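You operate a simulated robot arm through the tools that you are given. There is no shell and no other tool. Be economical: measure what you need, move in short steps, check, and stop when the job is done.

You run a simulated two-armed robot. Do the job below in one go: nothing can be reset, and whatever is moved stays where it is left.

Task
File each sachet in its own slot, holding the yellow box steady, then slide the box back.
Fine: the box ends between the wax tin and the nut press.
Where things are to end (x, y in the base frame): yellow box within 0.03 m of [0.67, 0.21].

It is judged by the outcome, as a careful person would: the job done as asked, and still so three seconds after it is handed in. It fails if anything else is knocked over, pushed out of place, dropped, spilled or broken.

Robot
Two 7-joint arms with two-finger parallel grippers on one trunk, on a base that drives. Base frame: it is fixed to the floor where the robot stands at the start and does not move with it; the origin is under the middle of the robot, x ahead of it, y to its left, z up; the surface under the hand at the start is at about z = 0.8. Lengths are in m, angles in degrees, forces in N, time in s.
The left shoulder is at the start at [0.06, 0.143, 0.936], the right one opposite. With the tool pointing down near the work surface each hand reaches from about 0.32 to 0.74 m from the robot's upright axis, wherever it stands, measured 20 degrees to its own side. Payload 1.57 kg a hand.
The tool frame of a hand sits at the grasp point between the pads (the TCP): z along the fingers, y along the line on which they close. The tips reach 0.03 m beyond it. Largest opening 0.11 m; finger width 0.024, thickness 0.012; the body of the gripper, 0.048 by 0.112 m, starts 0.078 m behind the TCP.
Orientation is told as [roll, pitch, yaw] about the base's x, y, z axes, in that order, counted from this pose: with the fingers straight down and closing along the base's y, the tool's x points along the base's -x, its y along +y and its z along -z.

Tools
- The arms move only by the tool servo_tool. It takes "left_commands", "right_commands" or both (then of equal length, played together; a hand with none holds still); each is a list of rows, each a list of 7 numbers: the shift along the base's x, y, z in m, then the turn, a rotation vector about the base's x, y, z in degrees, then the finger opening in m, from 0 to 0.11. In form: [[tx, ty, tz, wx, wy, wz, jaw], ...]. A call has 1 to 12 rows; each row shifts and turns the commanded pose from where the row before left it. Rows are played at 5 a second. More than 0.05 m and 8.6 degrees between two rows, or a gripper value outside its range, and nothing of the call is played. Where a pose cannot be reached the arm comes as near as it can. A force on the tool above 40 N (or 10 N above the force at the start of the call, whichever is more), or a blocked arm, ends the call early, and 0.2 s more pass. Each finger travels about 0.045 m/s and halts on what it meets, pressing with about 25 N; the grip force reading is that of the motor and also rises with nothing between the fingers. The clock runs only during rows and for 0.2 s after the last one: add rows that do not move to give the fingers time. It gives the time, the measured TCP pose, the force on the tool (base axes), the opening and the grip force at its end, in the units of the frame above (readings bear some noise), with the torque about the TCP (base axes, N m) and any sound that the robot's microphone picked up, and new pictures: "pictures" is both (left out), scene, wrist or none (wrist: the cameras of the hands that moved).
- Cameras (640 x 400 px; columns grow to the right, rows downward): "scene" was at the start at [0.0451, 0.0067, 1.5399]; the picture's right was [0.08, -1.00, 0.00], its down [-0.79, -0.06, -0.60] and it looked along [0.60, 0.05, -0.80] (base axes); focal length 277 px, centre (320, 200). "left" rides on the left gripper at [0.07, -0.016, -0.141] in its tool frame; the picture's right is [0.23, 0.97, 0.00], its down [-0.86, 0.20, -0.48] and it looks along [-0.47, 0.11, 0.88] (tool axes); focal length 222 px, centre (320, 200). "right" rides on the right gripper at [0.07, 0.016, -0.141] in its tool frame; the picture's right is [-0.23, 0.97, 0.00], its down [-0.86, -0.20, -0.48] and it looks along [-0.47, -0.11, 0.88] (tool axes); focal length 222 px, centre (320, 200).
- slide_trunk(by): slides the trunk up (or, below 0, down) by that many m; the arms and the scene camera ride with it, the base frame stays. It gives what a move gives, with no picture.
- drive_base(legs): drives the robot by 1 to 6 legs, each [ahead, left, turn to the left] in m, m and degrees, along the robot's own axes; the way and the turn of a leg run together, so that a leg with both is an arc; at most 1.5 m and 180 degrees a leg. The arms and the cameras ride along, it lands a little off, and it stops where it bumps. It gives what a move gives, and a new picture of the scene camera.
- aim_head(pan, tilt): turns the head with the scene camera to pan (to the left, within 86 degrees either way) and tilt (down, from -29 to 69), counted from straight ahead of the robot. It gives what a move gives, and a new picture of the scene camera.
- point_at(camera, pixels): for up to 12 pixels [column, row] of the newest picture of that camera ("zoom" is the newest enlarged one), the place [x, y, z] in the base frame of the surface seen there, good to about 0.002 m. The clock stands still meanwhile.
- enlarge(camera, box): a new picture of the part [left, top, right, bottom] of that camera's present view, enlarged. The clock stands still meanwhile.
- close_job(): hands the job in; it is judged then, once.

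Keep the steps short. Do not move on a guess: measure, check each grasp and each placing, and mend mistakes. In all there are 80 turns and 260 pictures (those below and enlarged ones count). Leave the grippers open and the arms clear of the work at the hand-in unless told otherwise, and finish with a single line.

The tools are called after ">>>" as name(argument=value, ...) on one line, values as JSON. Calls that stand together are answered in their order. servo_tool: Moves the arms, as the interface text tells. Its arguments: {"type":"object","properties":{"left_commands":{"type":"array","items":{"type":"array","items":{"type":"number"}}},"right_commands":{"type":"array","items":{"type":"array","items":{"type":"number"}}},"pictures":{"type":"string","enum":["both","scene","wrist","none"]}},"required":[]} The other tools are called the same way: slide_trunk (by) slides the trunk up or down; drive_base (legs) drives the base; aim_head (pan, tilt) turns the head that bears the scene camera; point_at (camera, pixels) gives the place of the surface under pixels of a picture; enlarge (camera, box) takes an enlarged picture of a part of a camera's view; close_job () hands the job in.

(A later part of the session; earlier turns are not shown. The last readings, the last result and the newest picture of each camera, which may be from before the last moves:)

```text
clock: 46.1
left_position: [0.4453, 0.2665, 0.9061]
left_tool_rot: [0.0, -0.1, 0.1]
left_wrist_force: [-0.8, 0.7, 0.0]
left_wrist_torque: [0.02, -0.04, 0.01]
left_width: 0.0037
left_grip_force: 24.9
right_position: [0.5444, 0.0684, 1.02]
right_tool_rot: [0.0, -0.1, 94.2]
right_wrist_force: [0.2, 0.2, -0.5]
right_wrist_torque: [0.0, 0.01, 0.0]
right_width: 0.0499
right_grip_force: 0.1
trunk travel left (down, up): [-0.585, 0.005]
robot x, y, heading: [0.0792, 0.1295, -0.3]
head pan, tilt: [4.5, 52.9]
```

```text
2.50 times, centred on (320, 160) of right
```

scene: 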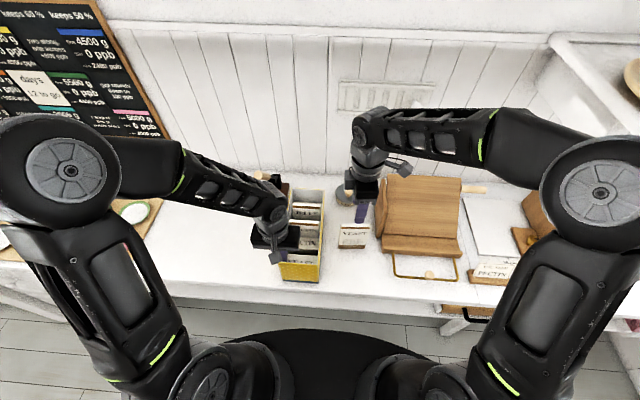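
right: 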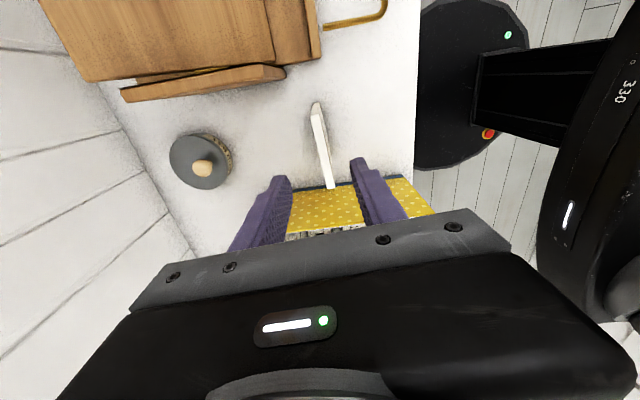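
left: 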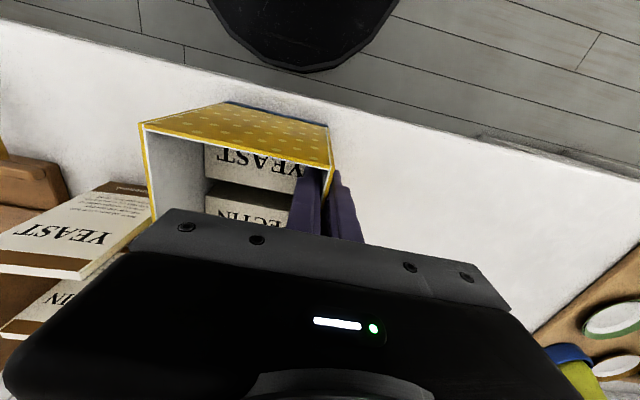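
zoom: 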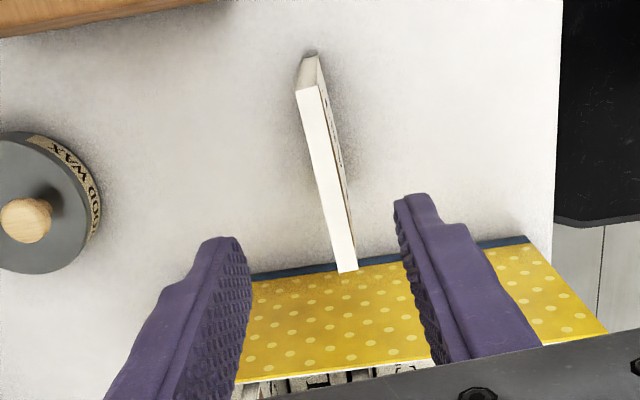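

PECTIN stands in its slot. I measure YEAST's top edge.

>>> point_at(camera="zoom", pixels=[[300, 92], [318, 92], [312, 150], [328, 150], [325, 210], [343, 210], [338, 268], [354, 265]])

>>> servo_tool(left_commands=[[0, 0, 0, 0, 0, 0, 0.02], [0, 0, 0, 0, 0, 0, 0.05], [0, 0, 0, 0, 0, 0, 0.05], [0, 0, 0.04, 0, 0, 0, 0.05], [0, 0, 0.04, 0, 0, 0, 0.05], [0.042, 0, 0, 0, 0, 0, 0.05], [0.042, 0, 0, 0, 0, 0, 0.05], [0.04, 0, 0, 0, 0, 0, 0.05], [0, 0, 0, 0, 0, 0, 0.05]], pictures="both")

>>> enlarge(camera="left", box=[180, 80, 420, 260])

```text
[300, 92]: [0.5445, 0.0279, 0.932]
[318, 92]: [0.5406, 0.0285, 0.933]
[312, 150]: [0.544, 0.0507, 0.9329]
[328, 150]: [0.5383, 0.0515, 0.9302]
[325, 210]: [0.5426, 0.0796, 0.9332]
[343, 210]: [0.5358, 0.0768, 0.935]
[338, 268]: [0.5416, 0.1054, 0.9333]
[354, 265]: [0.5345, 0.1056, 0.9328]
```

```text
clock: 48.1
left_position: [0.5686, 0.2663, 0.9876]
left_tool_rot: [0.0, -0.1, 0.1]
left_wrist_force: [-0.8, 0.0, 0.4]
left_wrist_torque: [-0.02, 0.0, 0.01]
left_width: 0.0501
left_grip_force: 0.1
right_position: [0.5433, 0.0685, 1.0196]
right_tool_rot: [-0.1, 0.0, 94.1]
right_wrist_force: [0.9, 0.0, -0.2]
right_wrist_torque: [0.01, -0.01, -0.01]
right_width: 0.0503
right_grip_force: 0.0
trunk travel left (down, up): [-0.585, 0.005]
robot x, y, heading: [0.0811, 0.1328, 0.1]
head pan, tilt: [4.5, 52.9]
```

scene: 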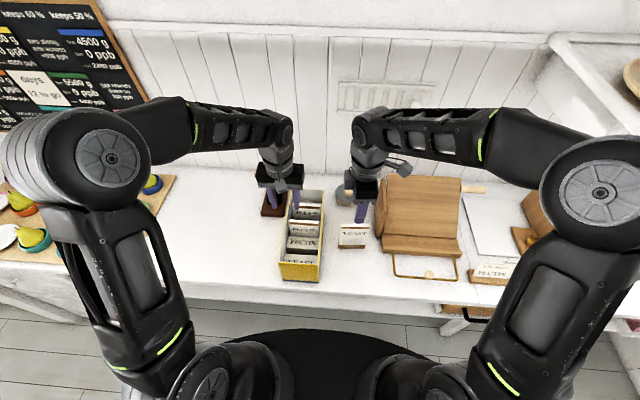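
left: 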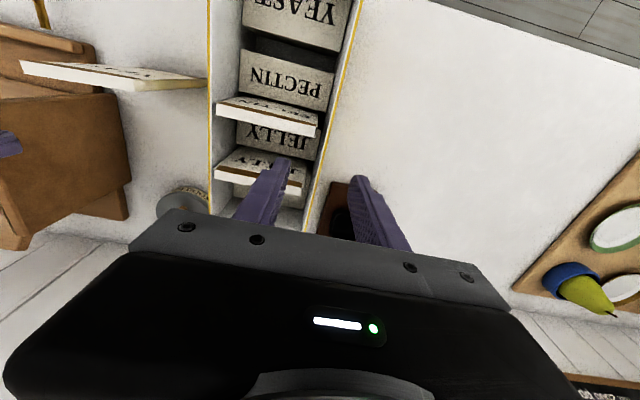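

```text
2.22 times, centred on (300, 170) of left
```

zoom: 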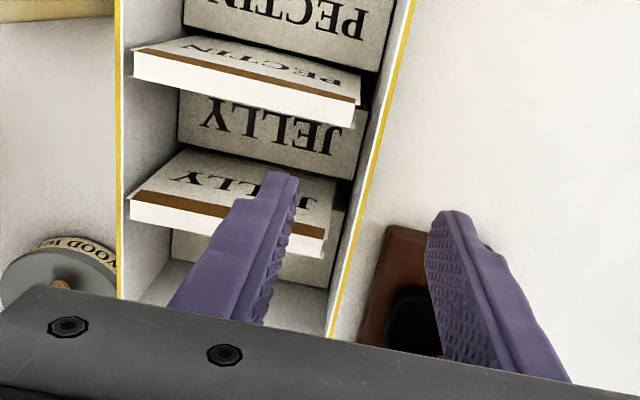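

I verify the gap between the two filed sachets (for the inner finger at x 0.557–0.581).

>>> point_at(camera="zoom", pixels=[[300, 112], [345, 118], [340, 95], [200, 196], [310, 228], [310, 240], [180, 62], [180, 85], [180, 192], [180, 214], [370, 195], [405, 300]])

```text
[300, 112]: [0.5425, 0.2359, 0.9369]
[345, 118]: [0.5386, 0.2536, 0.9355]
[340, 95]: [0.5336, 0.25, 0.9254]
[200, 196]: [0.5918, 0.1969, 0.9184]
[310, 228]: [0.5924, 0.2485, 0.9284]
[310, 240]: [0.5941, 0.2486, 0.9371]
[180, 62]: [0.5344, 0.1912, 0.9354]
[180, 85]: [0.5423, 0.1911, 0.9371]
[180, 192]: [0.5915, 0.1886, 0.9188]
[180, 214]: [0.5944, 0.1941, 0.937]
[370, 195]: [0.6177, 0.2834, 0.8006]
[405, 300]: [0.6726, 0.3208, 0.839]
```

Gap 0.546–0.592 suits. Left lowers and grips; right descends on YEAST (x −3.5 mm) and grips.

>>> servo_tool(left_commands=[[0, 0, -0.03, 0, 0, 0, 0.05], [0, 0, -0.03, 0, 0, 0, 0.05], [0, 0, -0.022, 0, 0, 0, 0.05], [0, 0, 0, 0, 0, 0, 0.025], [0, 0, 0, 0, 0, 0, 0.01], [0, 0, 0, 0, 0, 0, 0.0], [0, 0, 0, 0, 0, 0, 0.0], [0, 0, 0, 0, 0, 0, 0.0]], right_commands=[[-0.0035, -0.001, -0.037, 0, 0, -0.5, 0.05], [0, 0, -0.037, 0, 0, 0, 0.05], [0, 0, -0.034, 0, 0, 0, 0.05], [0, 0, 0, 0, 0, 0, 0.025], [0, 0, 0, 0, 0, 0, 0.012], [0, 0, 0, 0, 0, 0, 0.0], [0, 0, 0, 0, 0, 0, 0.0], [0, 0, 0, 0, 0, 0, 0.0]], pictures="both")

```text
clock: 49.9
left_position: [0.5689, 0.2665, 0.9038]
left_tool_rot: [0.0, 0.0, 0.0]
left_wrist_force: [-1.0, -0.1, -0.3]
left_wrist_torque: [0.16, -0.22, 0.02]
left_width: 0.0039
left_grip_force: 25.4
right_position: [0.5383, 0.0665, 0.9111]
right_tool_rot: [0.0, 0.0, 93.6]
right_wrist_force: [0.6, -0.4, -0.4]
right_wrist_torque: [0.0, 0.0, -0.02]
right_width: 0.0125
right_grip_force: 25.4
trunk travel left (down, up): [-0.585, 0.005]
robot x, y, heading: [0.0811, 0.1316, 0.1]
head pan, tilt: [4.5, 52.9]
```

scene: 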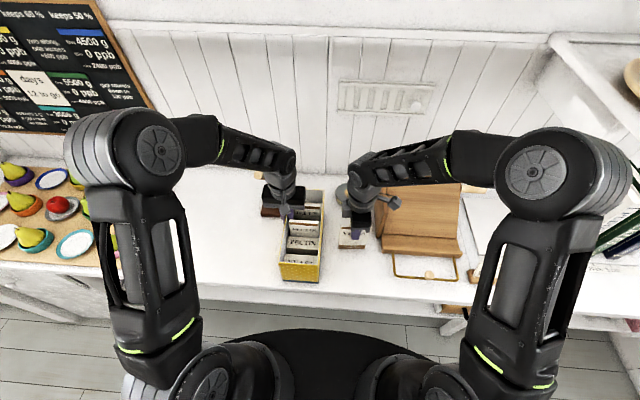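
right: 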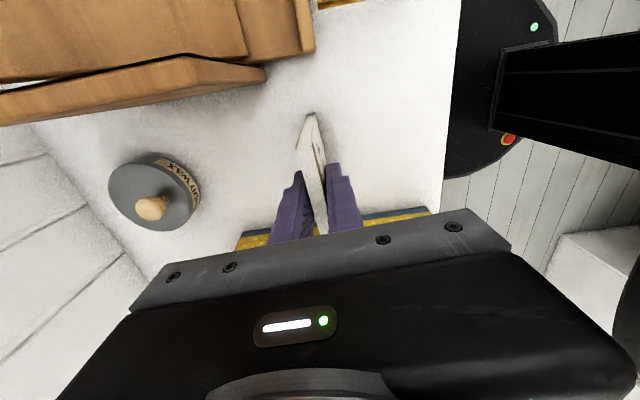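
left: 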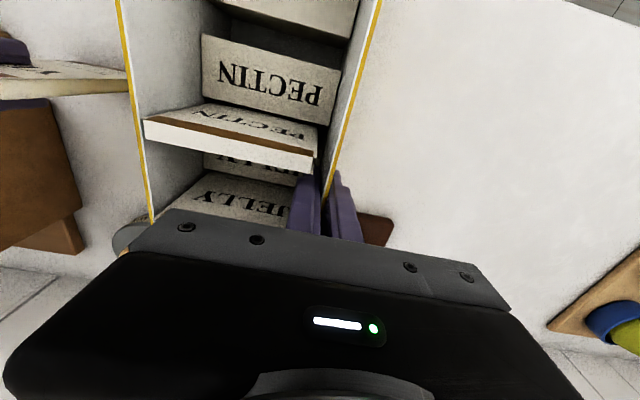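

Both grips hold. But the left camera block (≈x 0.50, y 0.25) would crowd the right hand at the YEAST slot, so I'll shift the left hold back to x 0.635. First the nut press's height there.

>>> enlarge(camera="scene", box=[240, 150, 340, 230])

>>> servo_tool(left_commands=[[0, 0, 0, 0, 0, 0, 0.02], [0, 0, 0, 0, 0, 0, 0.04], [0, 0, 0, 0, 0, 0, 0.04], [0, 0, 0.04, 0, 0, 0, 0.04], [0, 0, 0.045, 0, 0, 0, 0.04], [0, 0, 0, 0, 0, 0, 0.04]], right_commands=[[0, 0, 0, 0, 0, 0, 0.0], [0, 0, 0.03, 0, 0, 0, 0.0], [0, 0, 0.043, 0, 0, 0, 0.0], [0, 0, 0.043, 0, 0, 0, 0.0], [0, 0, 0.041, 0, 0, 0, 0.0], [0, 0, 0, 0, 0, 0, 0.0]], pictures="both")

>>> enlarge(camera="scene", box=[240, 150, 340, 230])

```text
5.00 times, centred on (290, 190) of scene
```

zoom: 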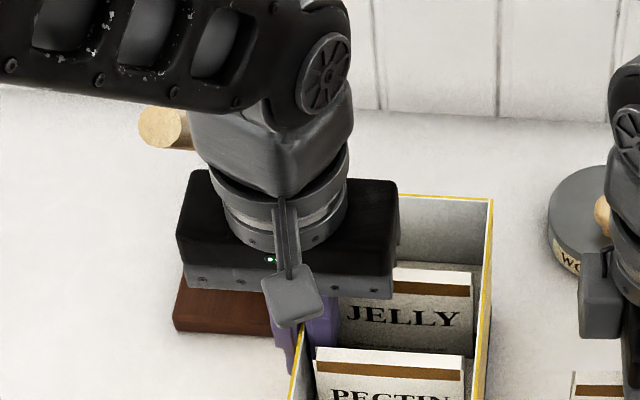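

```text
clock: 51.3
left_position: [0.5702, 0.2666, 0.9898]
left_tool_rot: [0.0, 0.0, 0.1]
left_wrist_force: [1.0, 0.1, -0.9]
left_wrist_torque: [-0.01, -0.01, 0.0]
left_width: 0.0401
left_grip_force: 0.0
right_position: [0.5382, 0.067, 1.0674]
right_tool_rot: [0.0, 0.0, 93.6]
right_wrist_force: [-0.7, 0.2, -0.4]
right_wrist_torque: [-0.01, 0.03, 0.0]
right_width: 0.0122
right_grip_force: 25.3
trunk travel left (down, up): [-0.585, 0.005]
robot x, y, heading: [0.0812, 0.1308, -0.1]
head pan, tilt: [4.5, 52.9]
```

scene: 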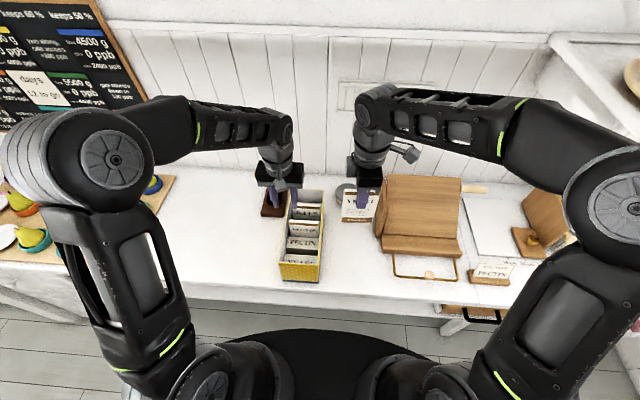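
right: 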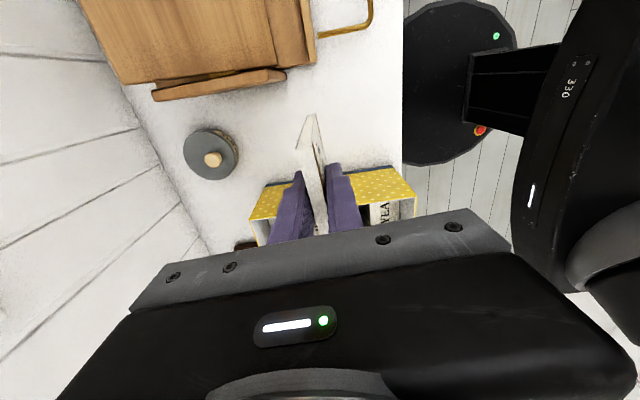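
left: 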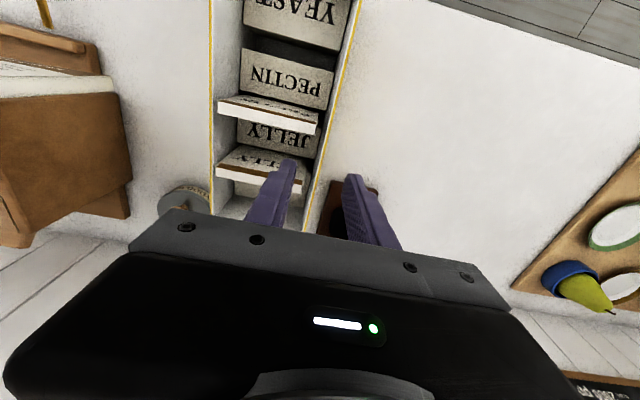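

```text
5.00 times, centred on (290, 190) of scene
```

zoom: 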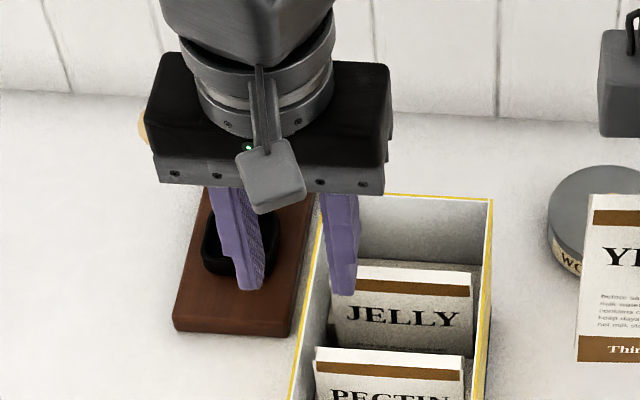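

>>> point_at(camera="zoom", pixels=[[143, 128], [141, 118], [225, 260], [240, 290], [262, 235]])

>>> aim_head(pan=20, tilt=50)

```text
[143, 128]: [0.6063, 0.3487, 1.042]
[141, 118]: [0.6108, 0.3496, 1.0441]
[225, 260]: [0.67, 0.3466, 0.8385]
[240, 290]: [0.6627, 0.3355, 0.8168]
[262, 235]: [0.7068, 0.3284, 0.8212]
```

```text
clock: 52.0
left_position: [0.5707, 0.2682, 0.9899]
left_tool_rot: [0.0, -0.1, 0.1]
left_wrist_force: [0.2, -0.5, -0.9]
left_wrist_torque: [-0.01, 0.0, -0.01]
left_width: 0.0402
left_grip_force: 0.1
right_position: [0.5383, 0.0676, 1.0667]
right_tool_rot: [0.0, 0.0, 93.6]
right_wrist_force: [-0.9, -0.7, -1.3]
right_wrist_torque: [-0.04, -0.01, -0.03]
right_width: 0.0125
right_grip_force: 24.6
trunk travel left (down, up): [-0.585, 0.005]
robot x, y, heading: [0.0798, 0.1269, -0.2]
head pan, tilt: [20.0, 50.0]
```

scene: 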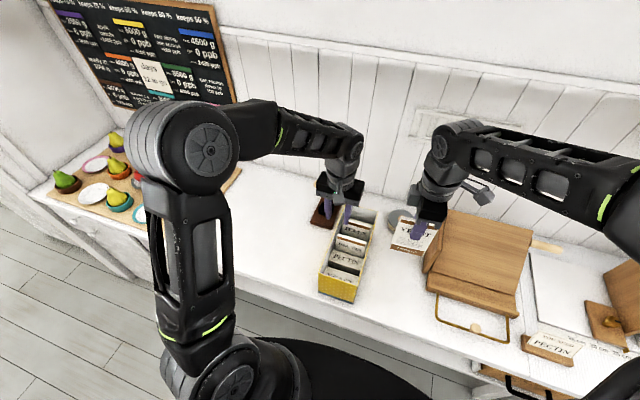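

>>> enlarge(camera="scene", box=[295, 140, 395, 240])

```text
4.00 times, centred on (345, 190) of scene
```

zoom: 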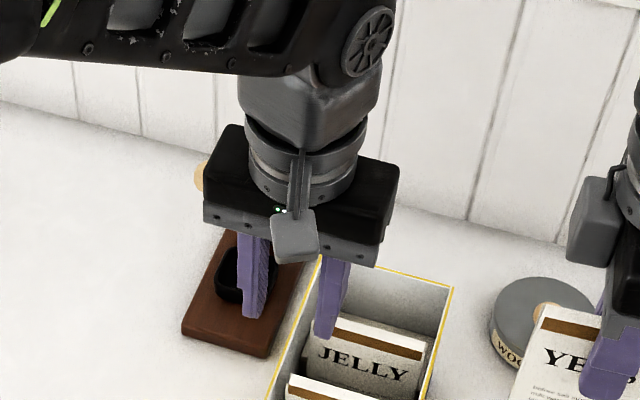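

>>> point_at(camera="zoom", pixels=[[198, 178], [200, 170], [199, 186], [206, 180]])

```text
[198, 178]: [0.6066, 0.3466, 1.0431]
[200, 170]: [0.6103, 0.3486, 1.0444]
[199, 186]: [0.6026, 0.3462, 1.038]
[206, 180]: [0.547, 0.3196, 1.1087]
```

The press handle tip is at ≈(0.605, 0.347, 1.04), so the left hand must not go farther in x. I measure the extents of the left camera block relative to the TCP (0.570, 0.267, 0.990).

>>> point_at(camera="zoom", pixels=[[274, 215], [316, 215], [318, 250], [280, 262], [300, 210], [295, 240], [302, 165], [296, 205], [390, 200], [375, 255]])

```text
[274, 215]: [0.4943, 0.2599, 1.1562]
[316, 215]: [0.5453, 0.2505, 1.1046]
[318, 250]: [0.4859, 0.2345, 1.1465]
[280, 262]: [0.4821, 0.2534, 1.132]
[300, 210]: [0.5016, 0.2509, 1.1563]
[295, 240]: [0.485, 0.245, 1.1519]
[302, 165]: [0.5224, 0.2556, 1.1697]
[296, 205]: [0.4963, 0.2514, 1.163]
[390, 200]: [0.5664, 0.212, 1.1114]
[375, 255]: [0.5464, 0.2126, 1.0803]
```

The left camera block would hit the right wrist if holding at x 0.569. Instead the left hand will pinch the rear wall (x≈0.662) with yaw +90°, staying well clear of the press handle in y. I raise it, move to y 0.235 and yaw.

>>> servo_tool(left_commands=[[0, 0, 0.045, 0, 0, 0, 0.04], [0, 0, 0.045, 0, 0, 0, 0.04], [0, -0.03, 0.01, 0, 0, 8.5, 0.04], [0, 0, 0, 0, 0, 8.5, 0.04], [0, 0, 0, 0, 0, 8.5, 0.04], [0, 0, 0, 0, 0, 8.5, 0.04], [0, 0, 0, 0, 0, 8.5, 0.04], [0, 0, 0, 0, 0, 8.5, 0.04], [0, 0, 0, 0, 0, 8.5, 0.04], [0, 0, 0, 0, 0, 8.5, 0.04], [0, 0, 0, 0, 0, 8.5, 0.04], [0, 0, 0, 0, 0, 5, 0.04]], pictures="scene")

```text
clock: 54.6
left_position: [0.5683, 0.2368, 1.0896]
left_tool_rot: [0.0, -0.1, 81.7]
left_wrist_force: [0.2, 0.1, 0.2]
left_wrist_torque: [0.01, -0.04, 0.03]
left_width: 0.0402
left_grip_force: 0.0
right_position: [0.5392, 0.0689, 1.0659]
right_tool_rot: [-0.1, 0.0, 93.5]
right_wrist_force: [0.2, -0.8, -1.3]
right_wrist_torque: [-0.03, 0.0, 0.02]
right_width: 0.0122
right_grip_force: 25.2
trunk travel left (down, up): [-0.585, 0.005]
robot x, y, heading: [0.0771, 0.1303, -0.2]
head pan, tilt: [20.0, 50.0]
```

scene: 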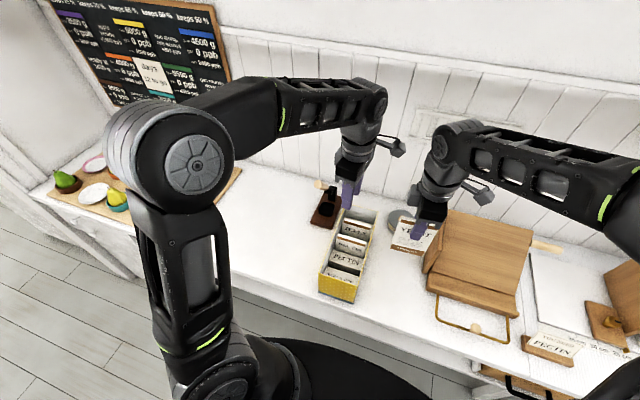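

Yaw works. I see the press handle now at (325,185); measure it.

>>> enlarge(camera="scene", box=[295, 160, 395, 240])

```text
5.00 times, centred on (345, 200) of scene
```

zoom: 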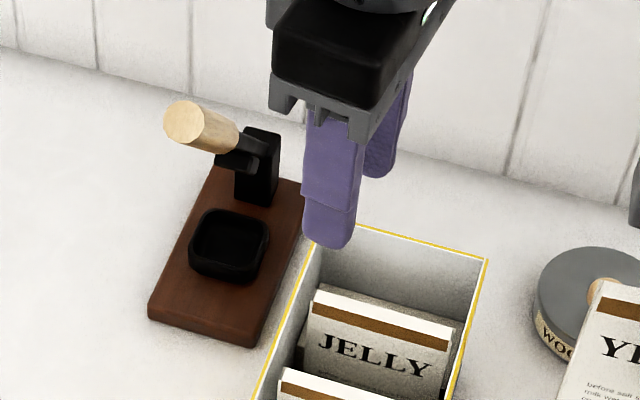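

>>> point_at(camera="zoom", pixels=[[180, 125], [201, 125], [220, 140], [235, 130], [240, 150], [278, 145], [270, 190], [300, 190], [245, 340], [320, 245], [488, 260], [360, 228]])

```text
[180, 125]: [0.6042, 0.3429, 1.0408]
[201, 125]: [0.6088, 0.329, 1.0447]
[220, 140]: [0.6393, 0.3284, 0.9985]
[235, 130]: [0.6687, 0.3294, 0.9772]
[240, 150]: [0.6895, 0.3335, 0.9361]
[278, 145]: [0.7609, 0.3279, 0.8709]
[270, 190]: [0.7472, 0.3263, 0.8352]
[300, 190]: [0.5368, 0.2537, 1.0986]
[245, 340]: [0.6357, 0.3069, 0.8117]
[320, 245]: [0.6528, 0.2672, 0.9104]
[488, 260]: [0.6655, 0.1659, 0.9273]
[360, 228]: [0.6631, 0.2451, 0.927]
```

Handle occupies y 0.322–0.35; the left hand at y 0.235 stays clear. Move to x 0.6625 and down to z 0.965 (tips just above rim).

>>> servo_tool(left_commands=[[0.047, -0.001, 0, 0, 0, 8.3, 0.04], [0.047, -0.001, 0, 0, 0, 0, 0.04], [0, 0, -0.04, 0, 0, 0, 0.04], [0, 0, -0.04, 0, 0, 0, 0.04], [0, 0, -0.044, 0, 0, 0, 0.04], [0, 0, 0, 0, 0, 0, 0.04]], pictures="both")

>>> enlarge(camera="left", box=[200, 100, 460, 260])

>>> enlarge(camera="scene", box=[295, 130, 415, 240])

```text
clock: 56.0
left_position: [0.6614, 0.2364, 0.9664]
left_tool_rot: [-0.1, -0.1, 89.9]
left_wrist_force: [0.0, -0.4, 0.4]
left_wrist_torque: [0.02, 0.0, -0.03]
left_width: 0.0401
left_grip_force: 0.0
right_position: [0.5377, 0.0676, 1.0669]
right_tool_rot: [-0.2, 0.0, 93.5]
right_wrist_force: [-0.4, 0.0, -1.0]
right_wrist_torque: [-0.01, -0.03, -0.01]
right_width: 0.0122
right_grip_force: 25.2
trunk travel left (down, up): [-0.585, 0.005]
robot x, y, heading: [0.0841, 0.1289, -0.1]
head pan, tilt: [20.0, 50.0]
```

scene: 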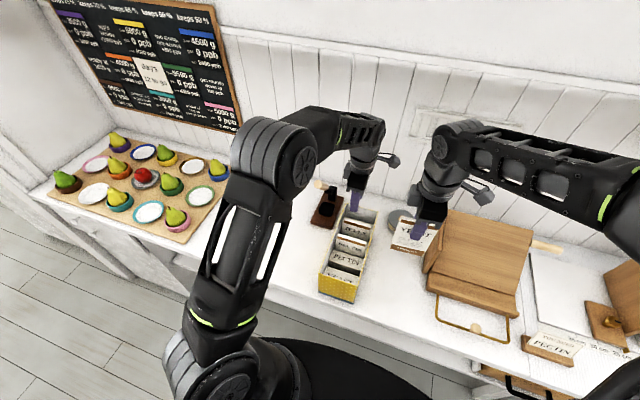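
left: 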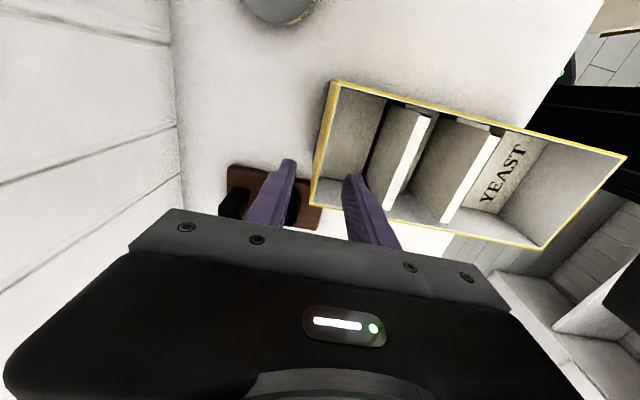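

```text
2.46 times, centred on (330, 180) of left
```

zoom: 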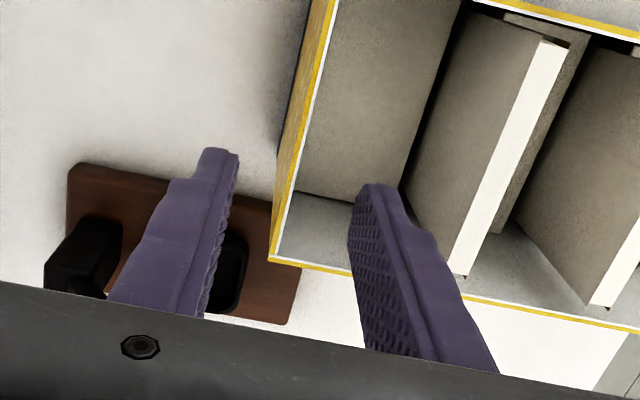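

```text
3.64 times, centred on (355, 185) of scene
```

zoom: 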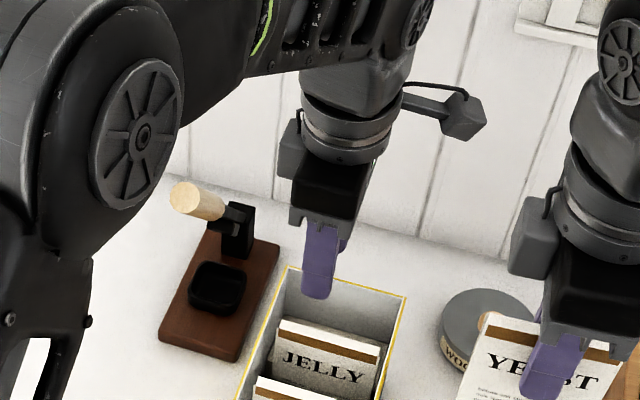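

Fingers straddle the rear wall. Lower 0.058 and close.

>>> servo_tool(left_commands=[[0.001, 0, -0.03, 0, 0, 0, 0.04], [0, 0, -0.028, 0, 0, 0, 0.04], [0, 0, 0, 0, 0, 0, 0.02], [0, 0, 0, 0, 0, 0, 0.008], [0, 0, 0, 0, 0, 0, 0.0], [0, 0, 0, 0, 0, 0, 0.0], [0, 0, 0, 0, 0, 0, 0.0]], pictures="scene")

>>> enlarge(camera="scene", box=[300, 180, 460, 310])

```text
clock: 57.6
left_position: [0.6639, 0.2359, 0.907]
left_tool_rot: [0.0, -0.1, 89.9]
left_wrist_force: [1.1, -0.1, -0.9]
left_wrist_torque: [-0.02, -0.14, 0.16]
left_width: 0.0039
left_grip_force: 24.8
right_position: [0.5385, 0.0682, 1.0668]
right_tool_rot: [0.0, 0.1, 93.7]
right_wrist_force: [-1.0, -0.1, 0.0]
right_wrist_torque: [0.0, -0.03, 0.02]
right_width: 0.0122
right_grip_force: 24.7
trunk travel left (down, up): [-0.585, 0.005]
robot x, y, heading: [0.0805, 0.1281, -0.0]
head pan, tilt: [20.0, 50.0]
```

scene: 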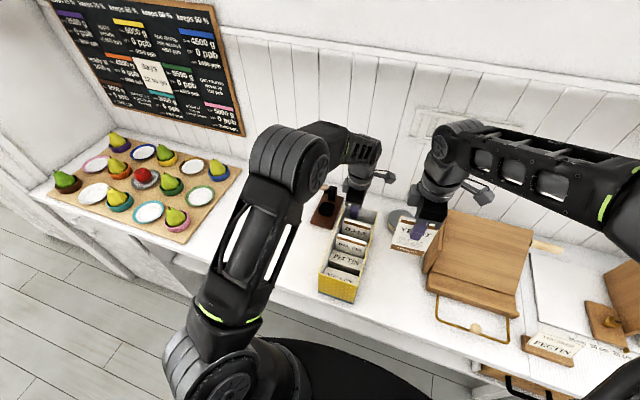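

```text
3.08 times, centred on (380, 245) of scene
```

zoom: 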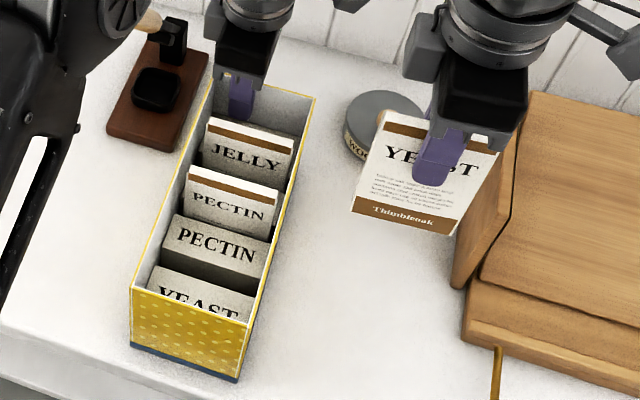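

Left grip on (24.8 N). I re-measure the YEAST slot and box corners before carrying YEAST over.

>>> point_at(camera="zoom", pixels=[[131, 288], [250, 325], [315, 97], [205, 275], [208, 285], [210, 262], [270, 243], [165, 240]])

>>> servo_tool(right_commands=[[-0.029, 0.01, 0, 0, 0, -3.6, 0.0], [-0.029, 0.02, 0, 0, 0, 0, 0.0], [0, 0.04, 0, 0, 0, 0, 0.0], [0, 0.04, 0, 0, 0, 0, 0.0], [0, 0.037, 0, 0, 0, 0, 0.0], [0, 0, 0, 0, 0, 0, 0.0]], pictures="both")

>>> enlarge(camera="right", box=[200, 80, 480, 250])

```text
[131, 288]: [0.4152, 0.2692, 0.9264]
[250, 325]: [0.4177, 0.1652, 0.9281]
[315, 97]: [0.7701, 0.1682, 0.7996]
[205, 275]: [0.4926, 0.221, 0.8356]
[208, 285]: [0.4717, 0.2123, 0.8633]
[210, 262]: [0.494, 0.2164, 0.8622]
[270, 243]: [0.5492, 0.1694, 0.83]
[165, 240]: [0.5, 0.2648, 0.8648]
```

```text
clock: 59.0
left_position: [0.6645, 0.2535, 0.908]
left_tool_rot: [-0.1, -0.4, 91.7]
left_wrist_force: [2.2, 0.6, 9.7]
left_wrist_torque: [-0.94, 0.41, 0.1]
left_width: 0.0041
left_grip_force: 24.8
right_position: [0.4821, 0.2063, 1.065]
right_tool_rot: [-0.1, 0.3, 89.0]
right_wrist_force: [-0.4, -0.5, -0.6]
right_wrist_torque: [0.03, 0.01, -0.01]
right_width: 0.0124
right_grip_force: 24.6
trunk travel left (down, up): [-0.585, 0.005]
robot x, y, heading: [0.0807, 0.132, -0.0]
head pan, tilt: [20.0, 50.0]
```

scene: 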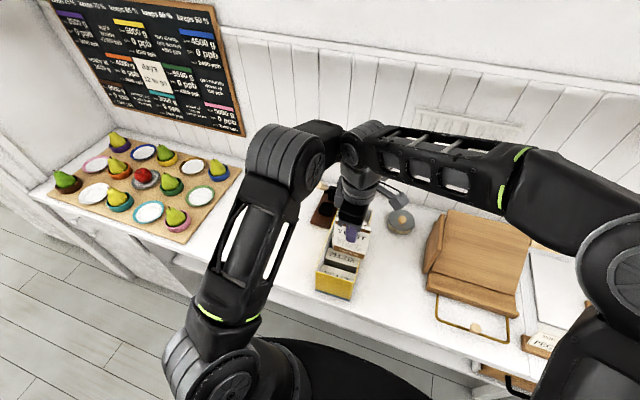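
right: 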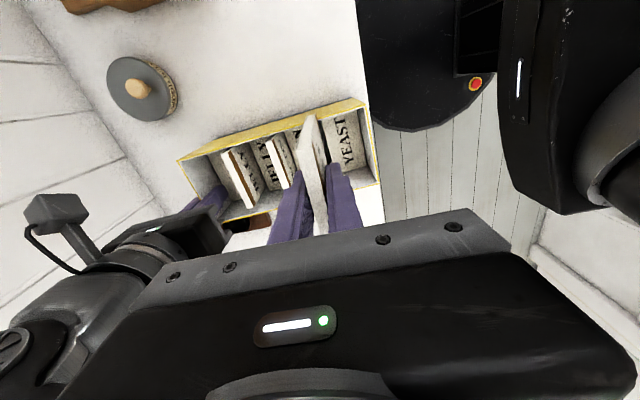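

```text
2.29 times, centred on (340, 165) of right
```

zoom: 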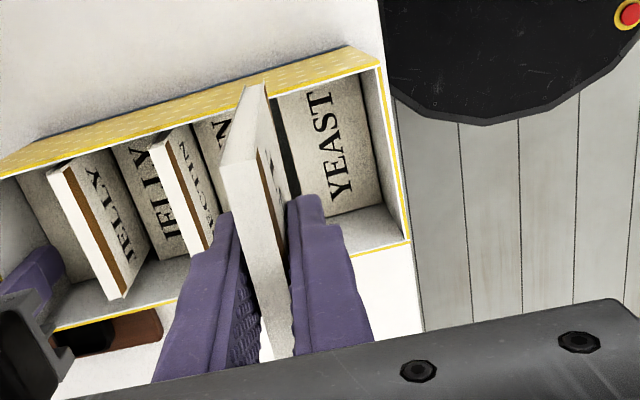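

The right forearm pushed the left arm (left y 0.2359→0.2535). I back the right hand off at once and re-check.

>>> servo_tool(right_commands=[[0, -0.03, 0, 0, 0, 0, 0.0], [0, -0.04, 0, 0, 0, 0, 0.0], [0, -0.04, 0, 0, 0, 0, 0.0], [0, 0, 0, 0, 0, 0, 0.0]], pictures="both")

>>> enlarge(camera="scene", box=[300, 180, 460, 310])

```text
clock: 60.0
left_position: [0.6624, 0.2357, 0.9082]
left_tool_rot: [0.0, 0.0, 89.9]
left_wrist_force: [-1.3, -1.7, 3.0]
left_wrist_torque: [-0.57, -0.18, -0.04]
left_width: 0.0039
left_grip_force: 24.6
right_position: [0.4777, 0.1044, 1.0676]
right_tool_rot: [-0.1, 0.0, 90.2]
right_wrist_force: [0.8, -0.1, -0.5]
right_wrist_torque: [-0.01, 0.01, 0.04]
right_width: 0.0122
right_grip_force: 24.5
trunk travel left (down, up): [-0.585, 0.005]
robot x, y, heading: [0.0798, 0.13, -0.1]
head pan, tilt: [20.0, 50.0]
```

scene: 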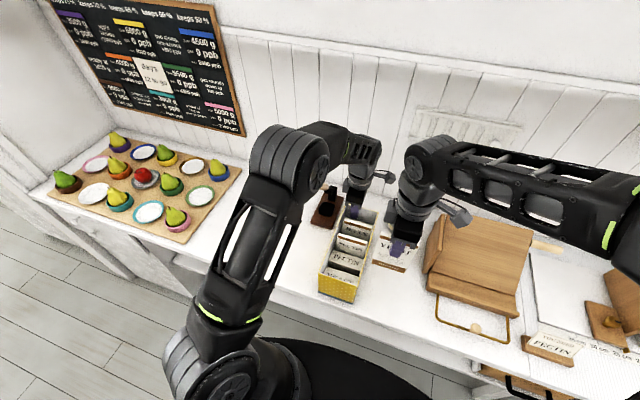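
right: 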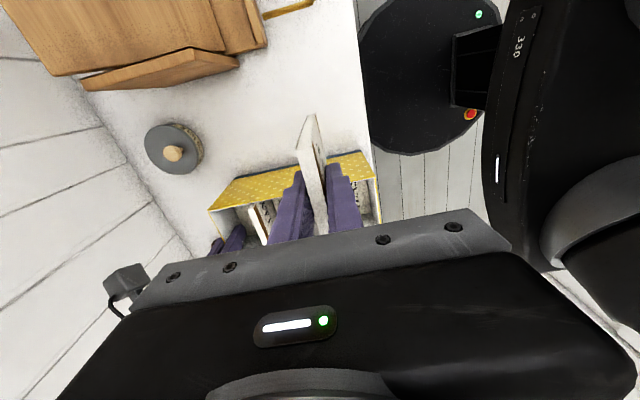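

```text
3.08 times, centred on (380, 245) of scene
```

zoom: 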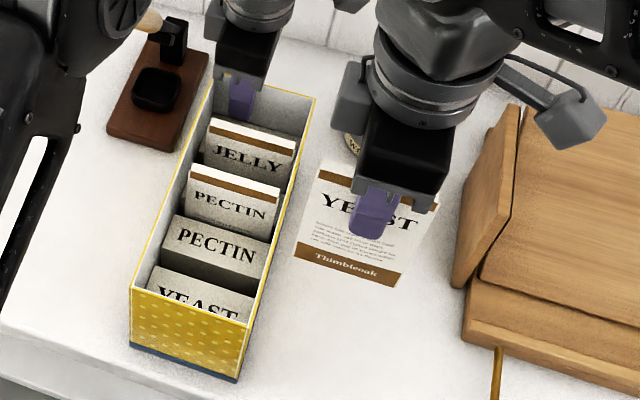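

Everything sprang back; box and sachets are in place. The left forearm crosses over the YEAST slot in this hold. New plan: left holds the left wall at x 0.569 again (worked before), and the right re-grips YEAST 3 cm off-centre so its wrist keeps clear of the left camera. Left opens and rises; right stands YEAST on the free counter at ≈(0.46, 0.06).

>>> servo_tool(left_commands=[[0, 0, 0, 0, 0, 0, 0.02], [0, 0, 0, 0, 0, 0, 0.04], [0, 0, 0, 0, 0, 0, 0.04], [0, 0, 0.045, 0, 0, 0, 0.04], [0, 0, 0.045, 0, 0, 0, 0.04], [0, 0, 0.045, 0, 0, 0, 0.04], [0, 0, 0.045, 0, 0, 0, 0.04], [-0.046, 0, 0, 0, 0, -8, 0.04], [-0.046, 0, 0, 0, 0, -8, 0.04], [0, 0, 0, 0, 0, -8, 0.04], [0, 0, 0, 0, 0, -8, 0.04]], right_commands=[[-0.018, -0.04, 0, 0, 0, 0, 0.0], [0, -0.004, -0.03, 0, 0, 0, 0.0], [0, 0, -0.04, 0, 0, 0, 0.0], [0, 0, -0.04, 0, 0, 0, 0.0], [0, 0, -0.03, 0, 0, 0, 0.0], [0, 0, -0.008, 0, 0, 0, 0.0], [0, 0, -0.005, 0, 0, 0, 0.0], [0, 0, 0, 0, 0, 0, 0.0], [0, 0, 0, 0, 0, 0, 0.0], [0, 0, 0, 0, 0, 0, 0.0], [0, 0, 0, 0, 0, 0, 0.0]], pictures="both")

```text
clock: 62.5
left_position: [0.5695, 0.236, 1.0887]
left_tool_rot: [0.0, 0.0, 57.9]
left_wrist_force: [0.3, 0.1, 0.1]
left_wrist_torque: [0.03, 0.01, 0.02]
left_width: 0.04
left_grip_force: 0.1
right_position: [0.4598, 0.061, 0.9145]
right_tool_rot: [-0.1, 0.0, 90.0]
right_wrist_force: [0.9, 0.2, -0.2]
right_wrist_torque: [-0.02, -0.01, 0.0]
right_width: 0.0124
right_grip_force: 25.3
trunk travel left (down, up): [-0.585, 0.005]
robot x, y, heading: [0.0797, 0.1289, 0.0]
head pan, tilt: [20.0, 50.0]
```

scene: 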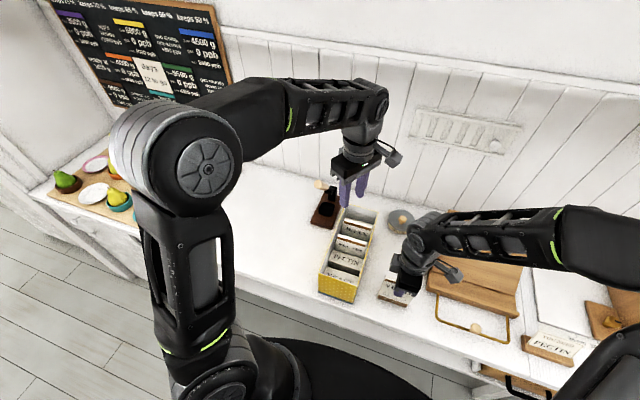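
right: 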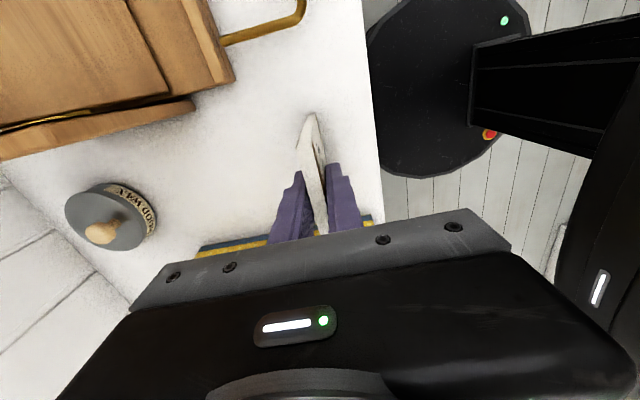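
left: 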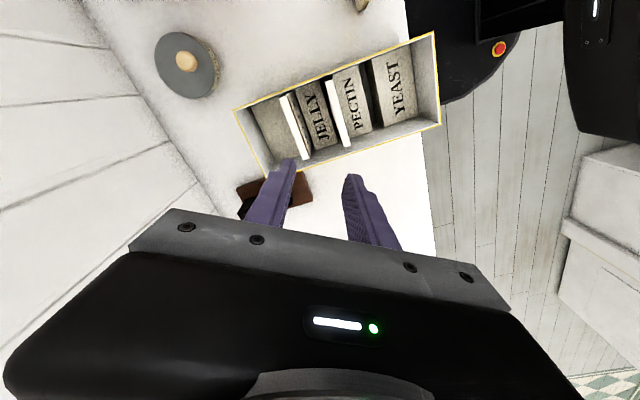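

Right: lower 3 mm, open, shift y −0.03, re-close. Left: finish yaw back to 0 and go to y 0.2665.

>>> servo_tool(left_commands=[[0, 0, 0, 0, 0, -8.3, 0.04], [0, 0, 0, 0, 0, -8.3, 0.04], [0, 0, 0, 0, 0, -8.3, 0.04], [0, 0, 0, 0, 0, -8.3, 0.04], [0, 0.0, 0, 0, 0, -8.3, 0.04], [0, 0, 0, 0, 0, -8.3, 0.04], [0, 0.0305, 0, 0, 0, -8.1, 0.04], [0, 0, 0, 0, 0, 0, 0.04], [0, 0, 0, 0, 0, 0, 0.04], [0, 0, 0, 0, 0, 0, 0.04], [0, 0, 0, 0, 0, 0, 0.04]], right_commands=[[0, 0, -0.002, 0, 0, 0, 0.0], [0, 0, -0.001, 0, 0, 0, 0.0], [0, 0, 0, 0, 0, 0, 0.02], [0, 0, 0, 0, 0, 0, 0.03], [0, 0, 0, 0, 0, 0, 0.03], [0, -0.015, 0, 0, 0, 0, 0.03], [0, -0.015, 0, 0, 0, 0, 0.03], [0, 0, 0, 0, 0, 0, 0.015], [0, 0, 0, 0, 0, 0, 0.0], [0, 0, 0, 0, 0, 0, 0.0], [0, 0, 0, 0, 0, 0, 0.0]], pictures="both")

>>> enlarge(camera="right", box=[220, 80, 420, 240])

```text
clock: 64.8
left_position: [0.5704, 0.2656, 1.0878]
left_tool_rot: [0.0, -0.1, 0.0]
left_wrist_force: [-0.1, -0.6, -0.3]
left_wrist_torque: [0.0, 0.0, 0.0]
left_width: 0.0399
left_grip_force: 0.2
right_position: [0.4609, 0.0319, 0.911]
right_tool_rot: [-0.1, 0.0, 90.1]
right_wrist_force: [-0.9, 0.4, 0.7]
right_wrist_torque: [-0.01, 0.04, 0.0]
right_width: 0.0123
right_grip_force: 25.0
trunk travel left (down, up): [-0.585, 0.005]
robot x, y, heading: [0.0774, 0.1316, -0.3]
head pan, tilt: [20.0, 50.0]
```

scene: 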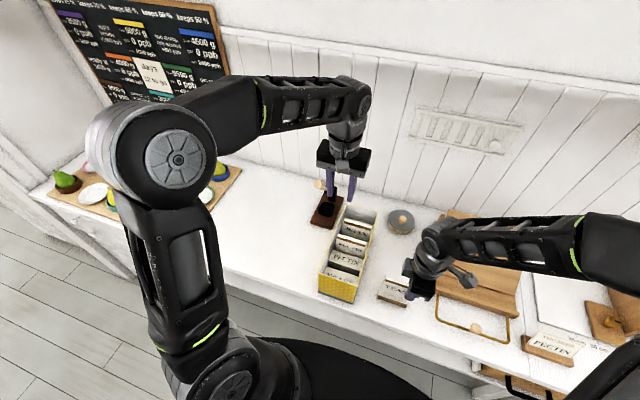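
right: 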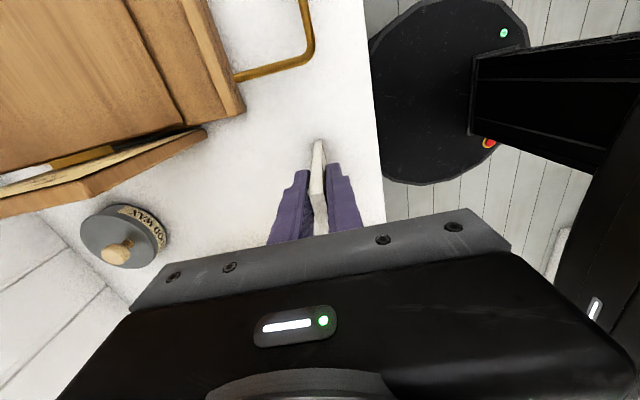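
left: 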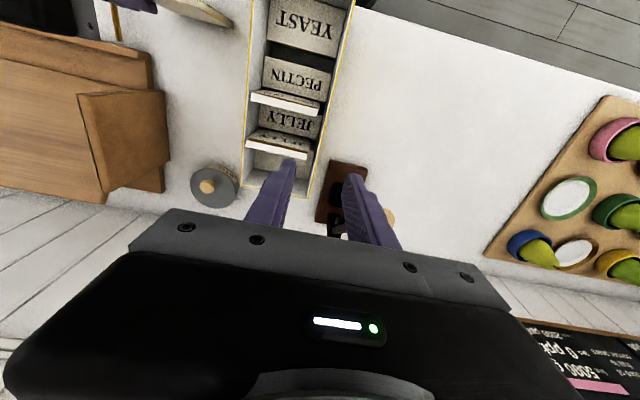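

```text
2.50 times, centred on (320, 160) of right
```

zoom: 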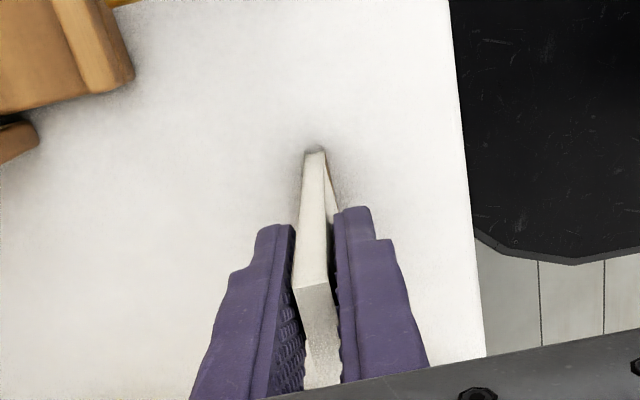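

Both as intended. Left descends and grips the left wall at x 0.569; right lifts YEAST 0.157 m.

>>> servo_tool(left_commands=[[-0.0012, 0.001, -0.045, 0, 0, 0, 0.04], [0, 0, -0.045, 0, 0, 0, 0.04], [0, 0, -0.045, 0, 0, 0, 0.04], [0, 0, -0.03, 0, 0, 0, 0.04], [0, 0, -0.017, 0, 0, 0, 0.04], [0, 0, 0, 0, 0, 0, 0.02], [0, 0, 0, 0, 0, 0, 0.008], [0, 0, 0, 0, 0, 0, 0.0], [0, 0, 0, 0, 0, 0, 0.0], [0, 0, 0, 0, 0, 0, 0.0]], right_commands=[[0, 0, 0.03, 0, 0, 0, 0.0], [0, 0, 0.043, 0, 0, 0, 0.0], [0, 0, 0.043, 0, 0, 0, 0.0], [0, 0, 0.041, 0, 0, 0, 0.0], [0.01, 0.02, 0, 0, 0, 0, 0.0], [0.0096, 0.03, 0, 0, 0, 0, 0.0], [0, 0.03, 0, 0, 0, 0, 0.0], [0, 0, 0, 0, 0, 0, 0.0], [0, 0, 0, 0, 0, 0, 0.0], [0, 0, 0, 0, 0, 0, 0.0]], pictures="both")

>>> enlarge(camera="scene", box=[300, 160, 440, 310])

```text
clock: 67.0
left_position: [0.5688, 0.2661, 0.9039]
left_tool_rot: [0.0, 0.1, 0.1]
left_wrist_force: [0.6, -0.4, -1.4]
left_wrist_torque: [0.23, -0.1, 0.01]
left_width: 0.0041
left_grip_force: 24.6
right_position: [0.482, 0.1134, 1.0676]
right_tool_rot: [0.0, 0.0, 90.0]
right_wrist_force: [0.1, 0.3, -0.8]
right_wrist_torque: [0.01, 0.0, -0.01]
right_width: 0.0124
right_grip_force: 24.9
trunk travel left (down, up): [-0.585, 0.005]
robot x, y, heading: [0.0794, 0.1296, 0.1]
head pan, tilt: [20.0, 50.0]
```

scene: 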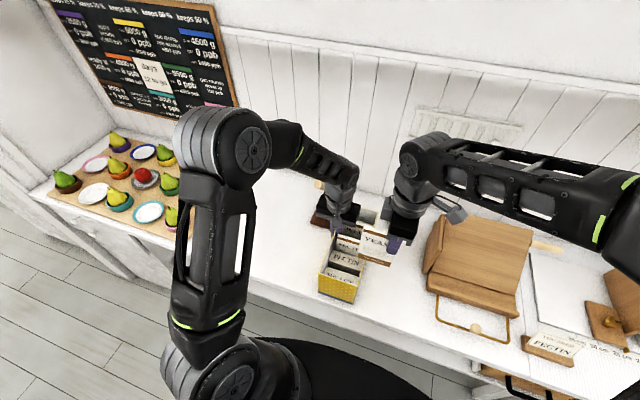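
right: 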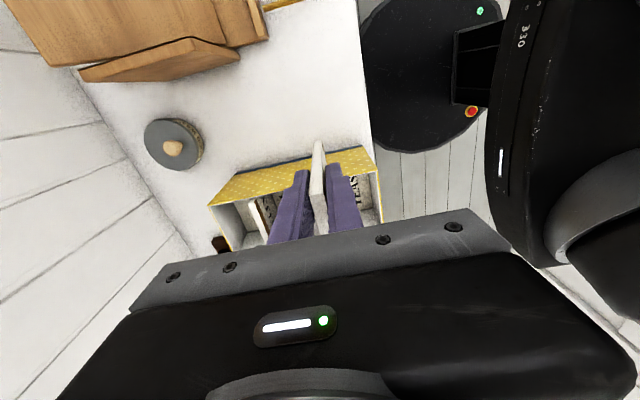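
left: 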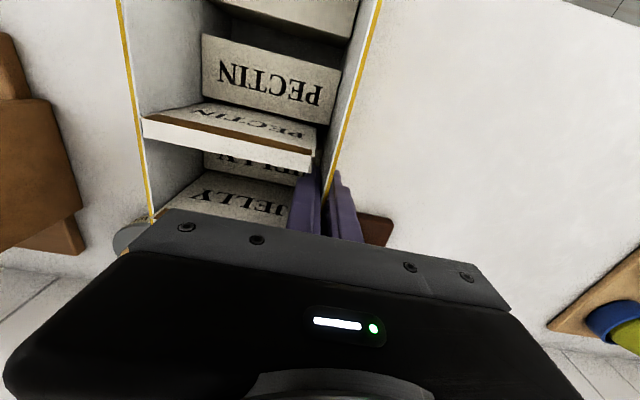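

```text
2.67 times, centred on (370, 235) of scene
```

zoom: 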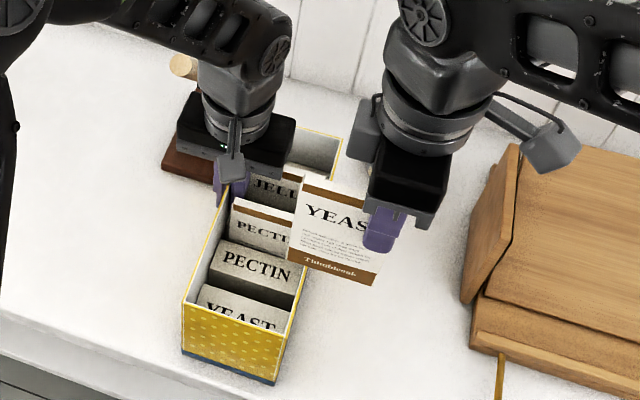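

I measure the right hand's side block and the left camera's extents to be sure they pass each other.

>>> point_at(camera="zoom", pixels=[[348, 135], [350, 158], [372, 165], [362, 100], [380, 95], [240, 155], [243, 180], [218, 170], [225, 158], [232, 182], [268, 115], [276, 50]])

```text
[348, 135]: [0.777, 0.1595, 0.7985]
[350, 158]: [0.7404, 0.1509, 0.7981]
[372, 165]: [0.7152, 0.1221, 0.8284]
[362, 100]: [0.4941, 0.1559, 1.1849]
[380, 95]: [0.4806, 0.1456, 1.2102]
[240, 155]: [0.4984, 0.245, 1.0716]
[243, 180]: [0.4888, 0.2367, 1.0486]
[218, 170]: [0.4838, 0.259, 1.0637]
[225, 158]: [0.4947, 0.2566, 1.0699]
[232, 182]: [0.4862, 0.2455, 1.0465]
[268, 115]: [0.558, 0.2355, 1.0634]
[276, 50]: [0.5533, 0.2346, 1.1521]
```

The sachet's rear top would brush the left camera (x from ≈0.482). I'll open the left, pitch it +6° (top away, toward +x) and re-close, which moves the camera ~1.5 cm back while staying clear of the press handle.

>>> servo_tool(left_commands=[[0, 0, 0, 0, 0, 0, 0.02], [0, 0, 0, 0, 0, 0, 0.02], [0, 0, 0.002, 0, 3, 0, 0.02], [0, 0, 0, 0, 3, 0, 0.02], [0, 0, 0, 0, 0, 0, 0.008], [0, 0, 0, 0, 0, 0, 0.0], [0, 0, 0, 0, 0, 0, 0.0], [0, 0, 0, 0, 0, 0, 0.0]], pictures="scene")

>>> enlarge(camera="scene", box=[300, 160, 400, 260])

```text
clock: 68.8
left_position: [0.5689, 0.2675, 0.9052]
left_tool_rot: [0.0, 6.0, 0.0]
left_wrist_force: [0.1, -0.4, 0.0]
left_wrist_torque: [0.0, 0.33, -0.04]
left_width: 0.0039
left_grip_force: 24.4
right_position: [0.4821, 0.1131, 1.068]
right_tool_rot: [-0.1, 0.0, 90.0]
right_wrist_force: [-0.3, -0.4, -1.5]
right_wrist_torque: [-0.02, -0.03, 0.02]
right_width: 0.0122
right_grip_force: 25.0
trunk travel left (down, up): [-0.585, 0.005]
robot x, y, heading: [0.0786, 0.1302, 0.1]
head pan, tilt: [20.0, 50.0]
```

scene: 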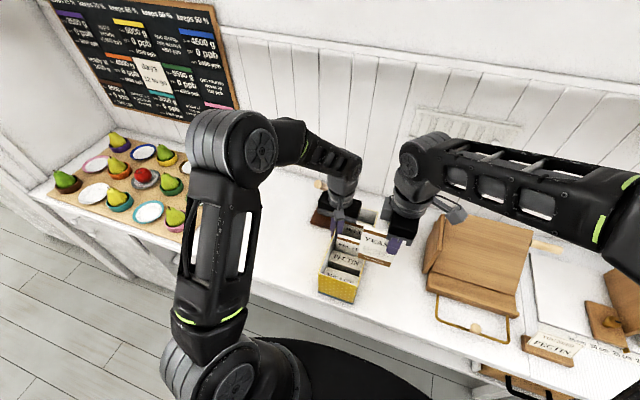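

```text
4.00 times, centred on (350, 210) of scene
```

zoom: 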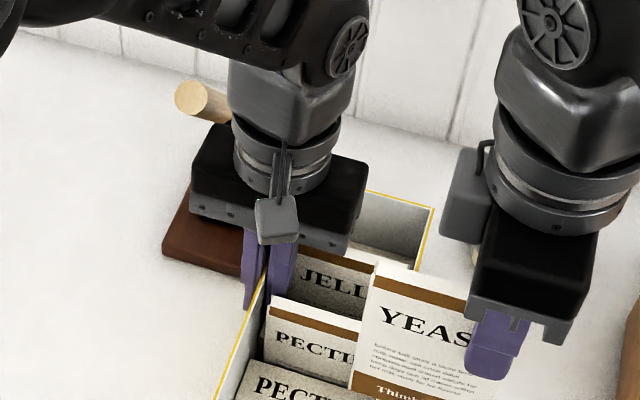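

>>> point_at(camera="zoom", pixels=[[260, 240], [297, 238], [296, 205], [278, 220], [262, 210], [445, 200], [450, 235], [470, 240], [465, 150], [190, 100], [364, 270], [470, 285]])

```text
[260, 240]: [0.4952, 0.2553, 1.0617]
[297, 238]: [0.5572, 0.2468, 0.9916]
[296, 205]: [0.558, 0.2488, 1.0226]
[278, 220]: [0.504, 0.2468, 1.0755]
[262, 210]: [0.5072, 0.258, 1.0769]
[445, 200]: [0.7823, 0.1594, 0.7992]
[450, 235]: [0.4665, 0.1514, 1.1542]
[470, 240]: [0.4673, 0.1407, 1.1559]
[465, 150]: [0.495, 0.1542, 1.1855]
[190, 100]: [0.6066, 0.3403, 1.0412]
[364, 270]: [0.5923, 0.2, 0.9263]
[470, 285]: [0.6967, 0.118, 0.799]
```

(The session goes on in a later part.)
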